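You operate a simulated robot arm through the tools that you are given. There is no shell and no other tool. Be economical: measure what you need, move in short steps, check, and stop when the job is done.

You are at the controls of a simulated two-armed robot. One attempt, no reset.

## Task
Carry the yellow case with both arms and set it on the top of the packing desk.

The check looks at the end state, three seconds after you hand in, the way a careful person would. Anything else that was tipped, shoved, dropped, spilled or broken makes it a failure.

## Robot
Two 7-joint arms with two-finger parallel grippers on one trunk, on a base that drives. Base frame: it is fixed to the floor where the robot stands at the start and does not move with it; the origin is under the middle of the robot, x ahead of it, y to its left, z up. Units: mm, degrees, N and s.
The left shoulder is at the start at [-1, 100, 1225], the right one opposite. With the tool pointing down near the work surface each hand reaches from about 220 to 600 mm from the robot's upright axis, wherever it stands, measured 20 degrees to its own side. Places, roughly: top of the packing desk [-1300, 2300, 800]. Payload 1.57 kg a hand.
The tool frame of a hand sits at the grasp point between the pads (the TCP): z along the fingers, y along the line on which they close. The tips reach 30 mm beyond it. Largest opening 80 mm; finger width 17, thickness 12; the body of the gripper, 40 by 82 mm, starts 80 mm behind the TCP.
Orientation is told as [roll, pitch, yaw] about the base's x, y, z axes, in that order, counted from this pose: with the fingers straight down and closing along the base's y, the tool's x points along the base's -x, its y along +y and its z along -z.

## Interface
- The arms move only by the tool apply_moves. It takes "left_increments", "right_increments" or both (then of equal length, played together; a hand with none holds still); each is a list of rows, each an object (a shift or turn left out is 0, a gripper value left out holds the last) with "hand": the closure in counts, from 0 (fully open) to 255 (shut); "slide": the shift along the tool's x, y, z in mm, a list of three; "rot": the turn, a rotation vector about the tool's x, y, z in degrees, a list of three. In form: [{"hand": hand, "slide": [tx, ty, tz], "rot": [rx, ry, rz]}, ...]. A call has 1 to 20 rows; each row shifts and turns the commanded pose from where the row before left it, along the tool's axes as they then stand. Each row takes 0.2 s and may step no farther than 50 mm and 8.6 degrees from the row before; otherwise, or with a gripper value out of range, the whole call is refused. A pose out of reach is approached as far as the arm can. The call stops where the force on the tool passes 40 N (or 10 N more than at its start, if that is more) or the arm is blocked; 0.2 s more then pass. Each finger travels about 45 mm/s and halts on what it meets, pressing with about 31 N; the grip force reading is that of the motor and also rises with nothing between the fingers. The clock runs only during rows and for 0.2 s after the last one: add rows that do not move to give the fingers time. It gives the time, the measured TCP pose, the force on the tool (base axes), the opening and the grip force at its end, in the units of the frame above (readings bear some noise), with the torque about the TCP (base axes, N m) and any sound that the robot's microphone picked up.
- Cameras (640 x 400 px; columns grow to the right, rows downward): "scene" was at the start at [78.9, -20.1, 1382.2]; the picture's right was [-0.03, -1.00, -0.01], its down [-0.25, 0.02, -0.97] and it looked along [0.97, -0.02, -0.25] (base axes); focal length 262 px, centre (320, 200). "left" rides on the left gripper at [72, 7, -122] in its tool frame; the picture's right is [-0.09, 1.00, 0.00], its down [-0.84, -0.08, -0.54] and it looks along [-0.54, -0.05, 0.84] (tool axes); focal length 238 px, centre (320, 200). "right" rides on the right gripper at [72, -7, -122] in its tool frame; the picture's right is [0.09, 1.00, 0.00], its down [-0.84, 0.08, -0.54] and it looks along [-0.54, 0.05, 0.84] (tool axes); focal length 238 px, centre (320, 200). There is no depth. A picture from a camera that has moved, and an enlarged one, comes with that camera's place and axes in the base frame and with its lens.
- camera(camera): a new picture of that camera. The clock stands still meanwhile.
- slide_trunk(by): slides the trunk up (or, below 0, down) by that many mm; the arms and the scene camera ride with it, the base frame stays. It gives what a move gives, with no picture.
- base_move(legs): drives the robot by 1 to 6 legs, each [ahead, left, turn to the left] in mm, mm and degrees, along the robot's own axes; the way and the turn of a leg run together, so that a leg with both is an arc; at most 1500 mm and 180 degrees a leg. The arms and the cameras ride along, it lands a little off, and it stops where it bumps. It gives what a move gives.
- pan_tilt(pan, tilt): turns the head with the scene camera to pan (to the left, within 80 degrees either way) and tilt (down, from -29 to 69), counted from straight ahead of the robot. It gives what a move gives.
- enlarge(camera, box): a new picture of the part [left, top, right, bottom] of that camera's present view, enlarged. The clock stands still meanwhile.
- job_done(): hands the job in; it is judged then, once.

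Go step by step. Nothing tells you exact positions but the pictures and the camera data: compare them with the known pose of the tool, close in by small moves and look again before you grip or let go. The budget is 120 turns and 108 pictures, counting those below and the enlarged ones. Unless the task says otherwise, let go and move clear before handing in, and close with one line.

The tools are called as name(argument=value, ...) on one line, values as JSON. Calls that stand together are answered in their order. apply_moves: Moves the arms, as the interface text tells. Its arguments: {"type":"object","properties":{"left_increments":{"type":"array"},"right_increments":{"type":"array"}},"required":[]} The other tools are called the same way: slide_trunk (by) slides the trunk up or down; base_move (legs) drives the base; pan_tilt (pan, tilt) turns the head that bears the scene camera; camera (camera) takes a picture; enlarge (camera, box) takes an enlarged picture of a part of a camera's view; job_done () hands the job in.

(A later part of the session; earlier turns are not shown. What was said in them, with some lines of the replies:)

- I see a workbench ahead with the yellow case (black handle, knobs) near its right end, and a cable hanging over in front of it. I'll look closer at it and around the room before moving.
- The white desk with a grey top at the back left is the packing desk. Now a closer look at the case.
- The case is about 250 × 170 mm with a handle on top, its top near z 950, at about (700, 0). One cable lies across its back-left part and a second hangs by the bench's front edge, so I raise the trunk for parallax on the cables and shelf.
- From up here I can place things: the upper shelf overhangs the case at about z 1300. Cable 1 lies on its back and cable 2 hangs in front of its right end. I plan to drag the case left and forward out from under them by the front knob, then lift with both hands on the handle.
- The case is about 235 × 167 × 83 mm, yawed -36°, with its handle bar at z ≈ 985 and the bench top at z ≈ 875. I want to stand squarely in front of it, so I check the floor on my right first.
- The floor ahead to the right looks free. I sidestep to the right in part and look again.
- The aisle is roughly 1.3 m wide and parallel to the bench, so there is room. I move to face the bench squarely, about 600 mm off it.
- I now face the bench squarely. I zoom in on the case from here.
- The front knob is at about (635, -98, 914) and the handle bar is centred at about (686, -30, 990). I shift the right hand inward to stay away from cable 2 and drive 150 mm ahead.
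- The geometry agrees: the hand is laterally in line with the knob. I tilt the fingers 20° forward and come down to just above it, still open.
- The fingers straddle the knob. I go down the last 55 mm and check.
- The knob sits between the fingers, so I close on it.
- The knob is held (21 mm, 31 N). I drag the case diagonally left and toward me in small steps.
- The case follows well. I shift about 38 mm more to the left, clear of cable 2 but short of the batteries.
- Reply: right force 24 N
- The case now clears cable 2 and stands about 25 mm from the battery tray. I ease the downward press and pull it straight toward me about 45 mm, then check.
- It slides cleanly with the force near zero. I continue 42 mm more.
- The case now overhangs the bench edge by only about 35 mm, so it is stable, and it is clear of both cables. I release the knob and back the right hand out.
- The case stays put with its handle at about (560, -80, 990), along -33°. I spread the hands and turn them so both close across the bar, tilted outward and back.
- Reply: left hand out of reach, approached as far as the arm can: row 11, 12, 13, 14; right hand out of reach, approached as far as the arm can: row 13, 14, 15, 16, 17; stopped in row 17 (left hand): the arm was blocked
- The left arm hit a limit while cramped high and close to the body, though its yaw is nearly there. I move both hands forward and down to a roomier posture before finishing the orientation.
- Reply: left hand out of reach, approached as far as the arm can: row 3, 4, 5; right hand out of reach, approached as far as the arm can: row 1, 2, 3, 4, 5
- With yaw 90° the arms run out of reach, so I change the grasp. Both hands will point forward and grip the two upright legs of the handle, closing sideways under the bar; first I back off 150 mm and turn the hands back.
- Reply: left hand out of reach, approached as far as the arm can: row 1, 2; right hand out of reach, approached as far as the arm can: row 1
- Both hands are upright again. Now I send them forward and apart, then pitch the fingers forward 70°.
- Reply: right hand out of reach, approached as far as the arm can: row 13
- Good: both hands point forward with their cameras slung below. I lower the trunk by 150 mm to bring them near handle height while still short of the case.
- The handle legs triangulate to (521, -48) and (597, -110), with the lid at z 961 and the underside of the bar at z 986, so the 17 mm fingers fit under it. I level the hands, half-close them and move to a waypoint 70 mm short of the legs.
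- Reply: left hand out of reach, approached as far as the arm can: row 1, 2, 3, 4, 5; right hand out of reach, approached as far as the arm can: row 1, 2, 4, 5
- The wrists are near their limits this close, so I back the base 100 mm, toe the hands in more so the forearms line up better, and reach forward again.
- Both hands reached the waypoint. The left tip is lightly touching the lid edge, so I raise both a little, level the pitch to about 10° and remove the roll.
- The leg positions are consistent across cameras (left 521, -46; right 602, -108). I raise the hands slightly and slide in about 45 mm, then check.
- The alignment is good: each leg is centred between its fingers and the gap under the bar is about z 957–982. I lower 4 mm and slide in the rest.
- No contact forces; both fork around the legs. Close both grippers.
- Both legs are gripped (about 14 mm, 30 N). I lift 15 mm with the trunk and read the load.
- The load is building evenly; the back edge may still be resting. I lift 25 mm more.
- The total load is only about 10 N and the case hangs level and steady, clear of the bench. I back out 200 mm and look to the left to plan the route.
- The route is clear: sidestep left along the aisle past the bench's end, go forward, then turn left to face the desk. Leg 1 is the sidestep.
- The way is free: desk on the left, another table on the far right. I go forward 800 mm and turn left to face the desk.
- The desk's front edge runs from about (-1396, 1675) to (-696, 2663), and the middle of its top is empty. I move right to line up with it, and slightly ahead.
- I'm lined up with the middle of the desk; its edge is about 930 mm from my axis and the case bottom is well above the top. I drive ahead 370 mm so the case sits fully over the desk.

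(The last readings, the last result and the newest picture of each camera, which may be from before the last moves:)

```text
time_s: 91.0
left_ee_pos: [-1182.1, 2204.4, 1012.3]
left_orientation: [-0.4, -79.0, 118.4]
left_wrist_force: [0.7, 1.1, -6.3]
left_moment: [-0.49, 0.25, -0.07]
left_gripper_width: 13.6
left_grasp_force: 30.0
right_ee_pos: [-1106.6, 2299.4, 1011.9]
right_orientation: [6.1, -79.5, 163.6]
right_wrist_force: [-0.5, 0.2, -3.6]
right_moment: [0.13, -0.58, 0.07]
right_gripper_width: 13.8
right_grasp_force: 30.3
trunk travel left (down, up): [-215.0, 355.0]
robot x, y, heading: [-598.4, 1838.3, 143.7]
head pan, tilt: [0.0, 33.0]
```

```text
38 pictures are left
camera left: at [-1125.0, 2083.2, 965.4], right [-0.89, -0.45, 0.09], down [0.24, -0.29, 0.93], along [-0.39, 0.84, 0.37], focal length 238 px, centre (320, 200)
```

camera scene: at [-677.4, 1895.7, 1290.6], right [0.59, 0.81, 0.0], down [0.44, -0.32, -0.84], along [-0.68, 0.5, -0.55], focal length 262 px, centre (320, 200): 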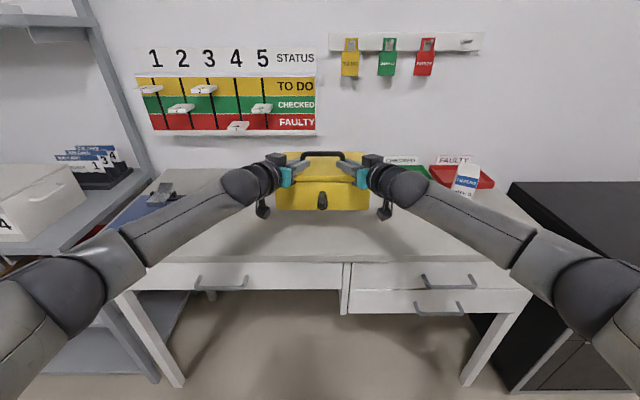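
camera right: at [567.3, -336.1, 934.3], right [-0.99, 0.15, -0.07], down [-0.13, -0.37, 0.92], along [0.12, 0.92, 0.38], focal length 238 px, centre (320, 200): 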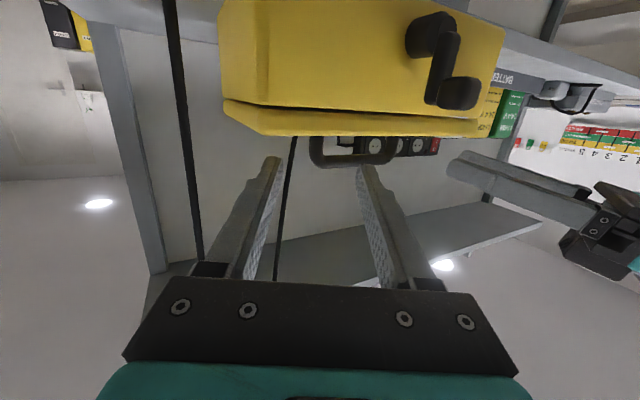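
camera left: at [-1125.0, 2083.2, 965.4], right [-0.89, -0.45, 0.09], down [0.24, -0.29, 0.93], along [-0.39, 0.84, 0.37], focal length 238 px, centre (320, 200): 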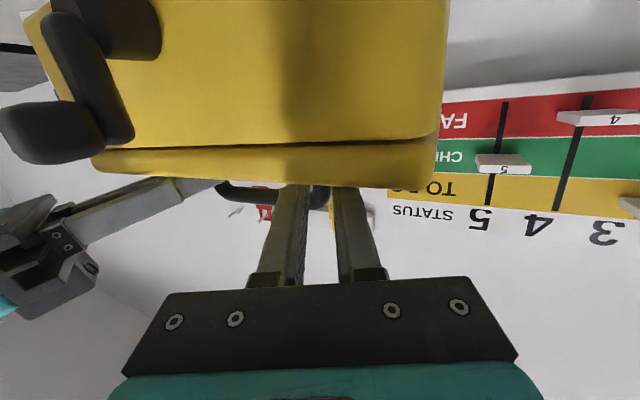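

The case is about 80 mm inside the desk edge and about 100 mm short of the trays. I lower with the trunk in stages.

slide_trunk(by=-90)

enlarge(camera="scene", box=[220, 130, 420, 270])

camera(camera="left")

```text
time_s: 92.3
left_ee_pos: [-1182.0, 2204.5, 922.0]
left_orientation: [-0.3, -78.9, 118.4]
left_wrist_force: [1.1, 2.0, -4.5]
left_moment: [-0.44, 0.25, -0.08]
left_gripper_width: 13.7
left_grasp_force: 30.2
right_ee_pos: [-1106.0, 2299.5, 921.8]
right_orientation: [6.0, -79.4, 163.9]
right_wrist_force: [-0.6, -1.0, -4.6]
right_moment: [0.2, -0.38, 0.04]
right_gripper_width: 13.6
right_grasp_force: 29.6
trunk travel left (down, up): [-125.0, 445.0]
robot x, y, heading: [-597.7, 1835.5, 143.8]
head pan, tilt: [0.0, 33.0]
```

```text
2.86 times, centred on (320, 200) of scene
camera zoom: at [-676.9, 1895.4, 1200.7], right [0.59, 0.81, 0.0], down [0.44, -0.32, -0.84], along [-0.68, 0.5, -0.55], focal length 749 px, centre (320, 200)
```

zoom: 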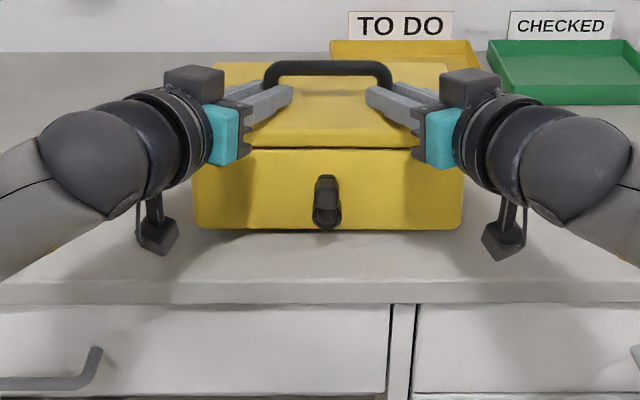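

```text
36 pictures are left
camera left: at [-1124.7, 2083.0, 875.8], right [-0.89, -0.45, 0.09], down [0.24, -0.29, 0.93], along [-0.39, 0.84, 0.37], focal length 238 px, centre (320, 200)
```

left: 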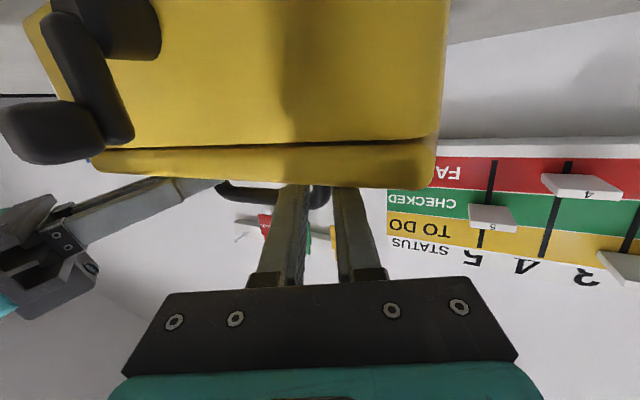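

About 20 mm remain. I lower in small steps, watching the load.

slide_trunk(by=-14)

slide_trunk(by=-5)

enlarge(camera="scene", box=[220, 130, 420, 270])

```text
time_s: 92.9
left_ee_pos: [-1179.3, 2202.7, 914.9]
left_orientation: [0.2, -79.7, 117.8]
left_wrist_force: [1.3, -3.8, 10.8]
left_moment: [0.71, 0.96, -0.06]
left_gripper_width: 14.2
left_grasp_force: 30.6
right_ee_pos: [-1103.6, 2297.9, 913.8]
right_orientation: [5.1, -80.1, 164.4]
right_wrist_force: [2.5, 2.2, 10.1]
right_moment: [0.71, 0.95, -0.02]
right_gripper_width: 13.6
right_grasp_force: 30.5
trunk travel left (down, up): [-111.0, 459.0]
robot x, y, heading: [-600.2, 1837.6, 143.8]
head pan, tilt: [0.0, 33.0]
```

```text
time_s: 93.4
left_ee_pos: [-1179.3, 2202.9, 914.9]
left_orientation: [0.7, -80.0, 117.3]
left_wrist_force: [-2.5, -0.8, 24.0]
left_moment: [0.31, 0.8, 0.01]
left_gripper_width: 13.9
left_grasp_force: 30.3
right_ee_pos: [-1104.6, 2296.5, 914.6]
right_orientation: [5.4, -80.6, 164.2]
right_wrist_force: [-2.2, 4.5, 22.7]
right_moment: [0.74, 0.78, -0.1]
right_gripper_width: 13.5
right_grasp_force: 29.9
trunk travel left (down, up): [-106.0, 464.0]
robot x, y, heading: [-593.2, 1836.7, 143.4]
head pan, tilt: [0.0, 33.0]
```

```text
2.86 times, centred on (320, 200) of scene
camera zoom: at [-673.0, 1892.7, 1182.4], right [0.59, 0.81, 0.0], down [0.44, -0.32, -0.84], along [-0.68, 0.5, -0.54], focal length 749 px, centre (320, 200)
```

zoom: 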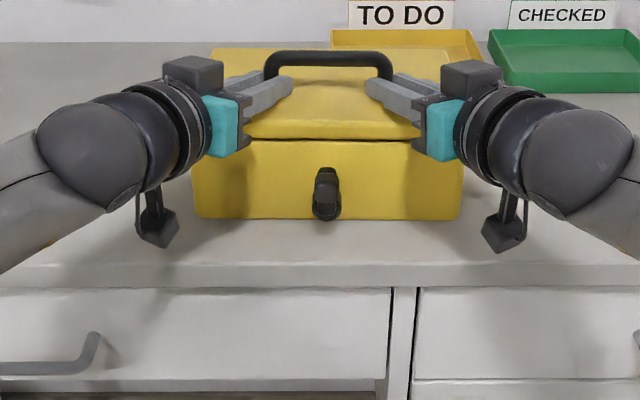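

The case has landed and the hands now press it down. I raise the trunk 9 mm to neutralise the load, then open both grippers.

slide_trunk(by=9)

apply_moves(left_increments=[{"hand": 96}, {}, {}, {}, {}], right_increments=[{"hand": 96}, {}, {}, {}, {}])

enlarge(camera="scene", box=[220, 130, 420, 270])

camera(camera="left")

camera(camera="right")

```text
time_s: 94.0
left_ee_pos: [-1177.6, 2202.3, 915.6]
left_orientation: [-0.3, -79.0, 118.1]
left_wrist_force: [-0.6, 0.7, 11.1]
left_moment: [0.0, 0.57, 0.0]
left_gripper_width: 13.9
left_grasp_force: 30.3
right_ee_pos: [-1105.1, 2298.2, 914.8]
right_orientation: [5.8, -79.6, 163.8]
right_wrist_force: [-1.0, 2.1, 12.8]
right_moment: [0.52, -0.01, -0.05]
right_gripper_width: 13.7
right_grasp_force: 30.6
trunk travel left (down, up): [-115.0, 455.0]
robot x, y, heading: [-596.9, 1837.5, 143.7]
head pan, tilt: [0.0, 33.0]
```

```text
time_s: 95.2
left_ee_pos: [-1179.8, 2201.2, 913.0]
left_orientation: [-0.1, -79.1, 118.2]
left_wrist_force: [2.3, -0.2, 6.0]
left_moment: [0.1, 0.11, -0.03]
left_gripper_width: 48.9
left_grasp_force: 0.1
right_ee_pos: [-1104.9, 2297.7, 913.3]
right_orientation: [5.5, -79.5, 164.2]
right_wrist_force: [0.5, -4.4, 6.8]
right_moment: [0.14, 0.15, 0.06]
right_gripper_width: 47.2
right_grasp_force: 0.1
trunk travel left (down, up): [-115.0, 455.0]
robot x, y, heading: [-598.1, 1838.7, 143.8]
head pan, tilt: [0.0, 33.0]
```

```text
2.86 times, centred on (320, 200) of scene
camera zoom: at [-675.0, 1893.7, 1190.9], right [0.59, 0.81, 0.0], down [0.44, -0.32, -0.84], along [-0.68, 0.5, -0.54], focal length 749 px, centre (320, 200)
```

zoom: 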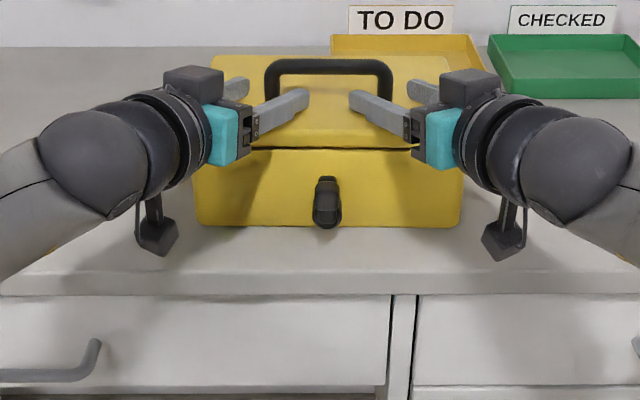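

```text
33 pictures are left
camera left: at [-1123.6, 2081.4, 866.8], right [-0.89, -0.45, 0.09], down [0.24, -0.29, 0.93], along [-0.39, 0.84, 0.37], focal length 238 px, centre (320, 200)
```

left: 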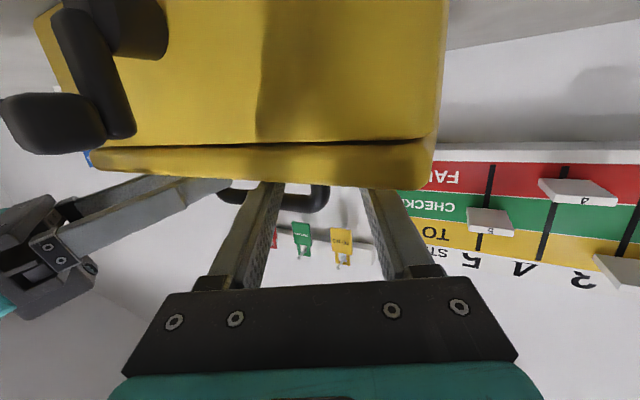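

```text
32 pictures are left
camera right: at [-972.7, 2278.4, 864.4], right [-0.16, -0.98, -0.07], down [0.36, -0.13, 0.92], along [-0.92, 0.12, 0.38], focal length 238 px, centre (320, 200)
```

right: 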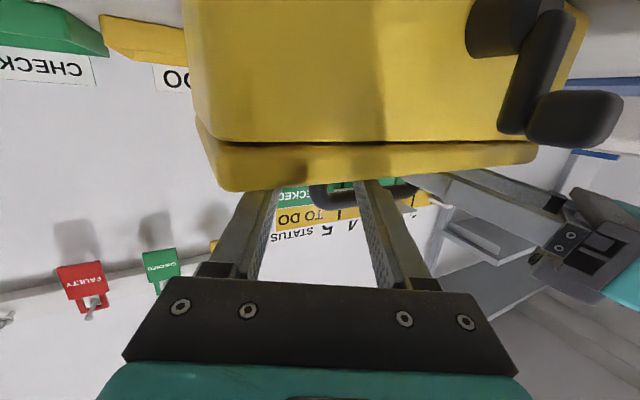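

The fingers are open around the legs but rest lightly on the lid. I raise 3 mm and draw both hands straight back.

slide_trunk(by=3)

apply_moves(left_increments=[{"slide": [0, 0, -8]}, {"slide": [0, 0, -12]}, {"slide": [0, 0, -15]}, {}], right_increments=[{"slide": [0, 0, -8]}, {"slide": [0, 0, -12]}, {"slide": [0, 0, -15]}, {}])

enlarge(camera="scene", box=[220, 130, 420, 270])

```text
time_s: 95.7
left_ee_pos: [-1181.2, 2202.4, 913.9]
left_orientation: [0.0, -78.8, 118.3]
left_wrist_force: [0.3, -0.2, -0.2]
left_moment: [0.02, 0.03, 0.01]
left_gripper_width: 49.9
left_grasp_force: 0.0
right_ee_pos: [-1104.5, 2298.2, 913.8]
right_orientation: [5.7, -79.3, 164.0]
right_wrist_force: [0.2, -0.1, 1.6]
right_moment: [0.01, 0.03, 0.01]
right_gripper_width: 49.6
right_grasp_force: 0.1
trunk travel left (down, up): [-118.0, 452.0]
robot x, y, heading: [-594.8, 1836.7, 144.1]
head pan, tilt: [0.0, 33.0]
```

```text
time_s: 96.7
left_ee_pos: [-1165.0, 2171.6, 922.5]
left_orientation: [-0.2, -79.0, 118.3]
left_wrist_force: [-0.2, -0.4, -0.7]
left_moment: [0.02, -0.01, 0.0]
left_gripper_width: 49.9
left_grasp_force: 0.0
right_ee_pos: [-1072.1, 2292.0, 921.9]
right_orientation: [5.8, -79.5, 163.9]
right_wrist_force: [0.1, -0.1, 0.9]
right_moment: [-0.02, -0.02, 0.0]
right_gripper_width: 49.9
right_grasp_force: 0.1
trunk travel left (down, up): [-118.0, 452.0]
robot x, y, heading: [-597.8, 1838.8, 143.7]
head pan, tilt: [0.0, 33.0]
```

```text
2.86 times, centred on (320, 200) of scene
camera zoom: at [-676.1, 1894.8, 1193.8], right [0.59, 0.81, 0.0], down [0.44, -0.32, -0.84], along [-0.68, 0.5, -0.54], focal length 749 px, centre (320, 200)
```

zoom: 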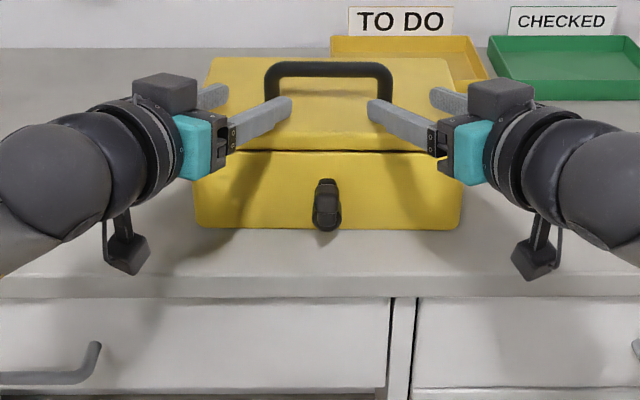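

The hands are free of the legs. I raise the trunk 80 mm and back the robot off 300 mm over the way it came.

slide_trunk(by=80)

base_move(legs=[[-300, 0, 0]])

camera(camera="scene")

```text
time_s: 97.9
left_ee_pos: [-1164.4, 2171.9, 1003.1]
left_orientation: [-0.4, -78.9, 118.3]
left_wrist_force: [0.3, -0.2, -0.3]
left_moment: [0.02, -0.02, 0.01]
left_gripper_width: 50.0
left_grasp_force: 0.1
right_ee_pos: [-1071.8, 2292.1, 1000.7]
right_orientation: [5.8, -79.5, 163.8]
right_wrist_force: [-0.7, -0.2, -0.7]
right_moment: [0.0, -0.01, -0.01]
right_gripper_width: 49.9
right_grasp_force: 0.0
trunk travel left (down, up): [-198.0, 372.0]
robot x, y, heading: [-595.8, 1838.2, 143.6]
head pan, tilt: [0.0, 33.0]
```

```text
time_s: 99.9
left_ee_pos: [-923.0, 1995.1, 1003.5]
left_orientation: [-0.2, -79.0, 118.4]
left_wrist_force: [-0.7, -0.8, -0.2]
left_moment: [0.03, -0.02, -0.01]
left_gripper_width: 50.0
left_grasp_force: 0.1
right_ee_pos: [-829.8, 2114.3, 1002.0]
right_orientation: [5.8, -79.5, 164.0]
right_wrist_force: [-0.2, 0.5, -0.5]
right_moment: [-0.02, 0.02, -0.02]
right_gripper_width: 49.7
right_grasp_force: 0.0
trunk travel left (down, up): [-198.0, 372.0]
robot x, y, heading: [-355.4, 1659.5, 143.8]
head pan, tilt: [0.0, 33.0]
```

```text
30 pictures are left
camera scene: at [-434.3, 1717.4, 1273.8], right [0.59, 0.81, 0.0], down [0.44, -0.32, -0.84], along [-0.68, 0.5, -0.54], focal length 262 px, centre (320, 200)
```

scene: 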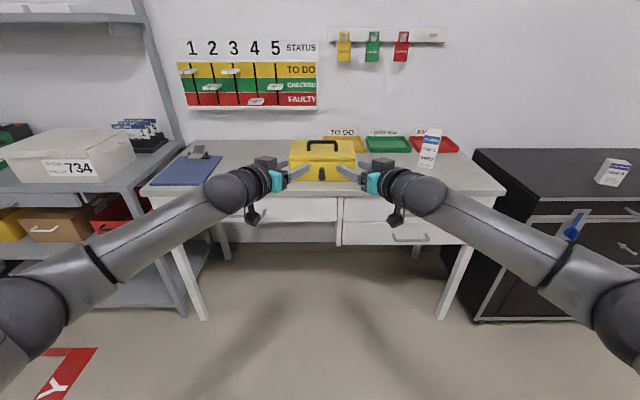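

The case stands flat and well inside the desk top, the trays and other items are untouched, and both hands are clear. I hand it in.

job_done()

```text
The job is handed in.
```

I carried the yellow case with both arms and set it upright on the packing desk, clear of the trays and everything else there. Both hands are free of it, and the job is handed in.
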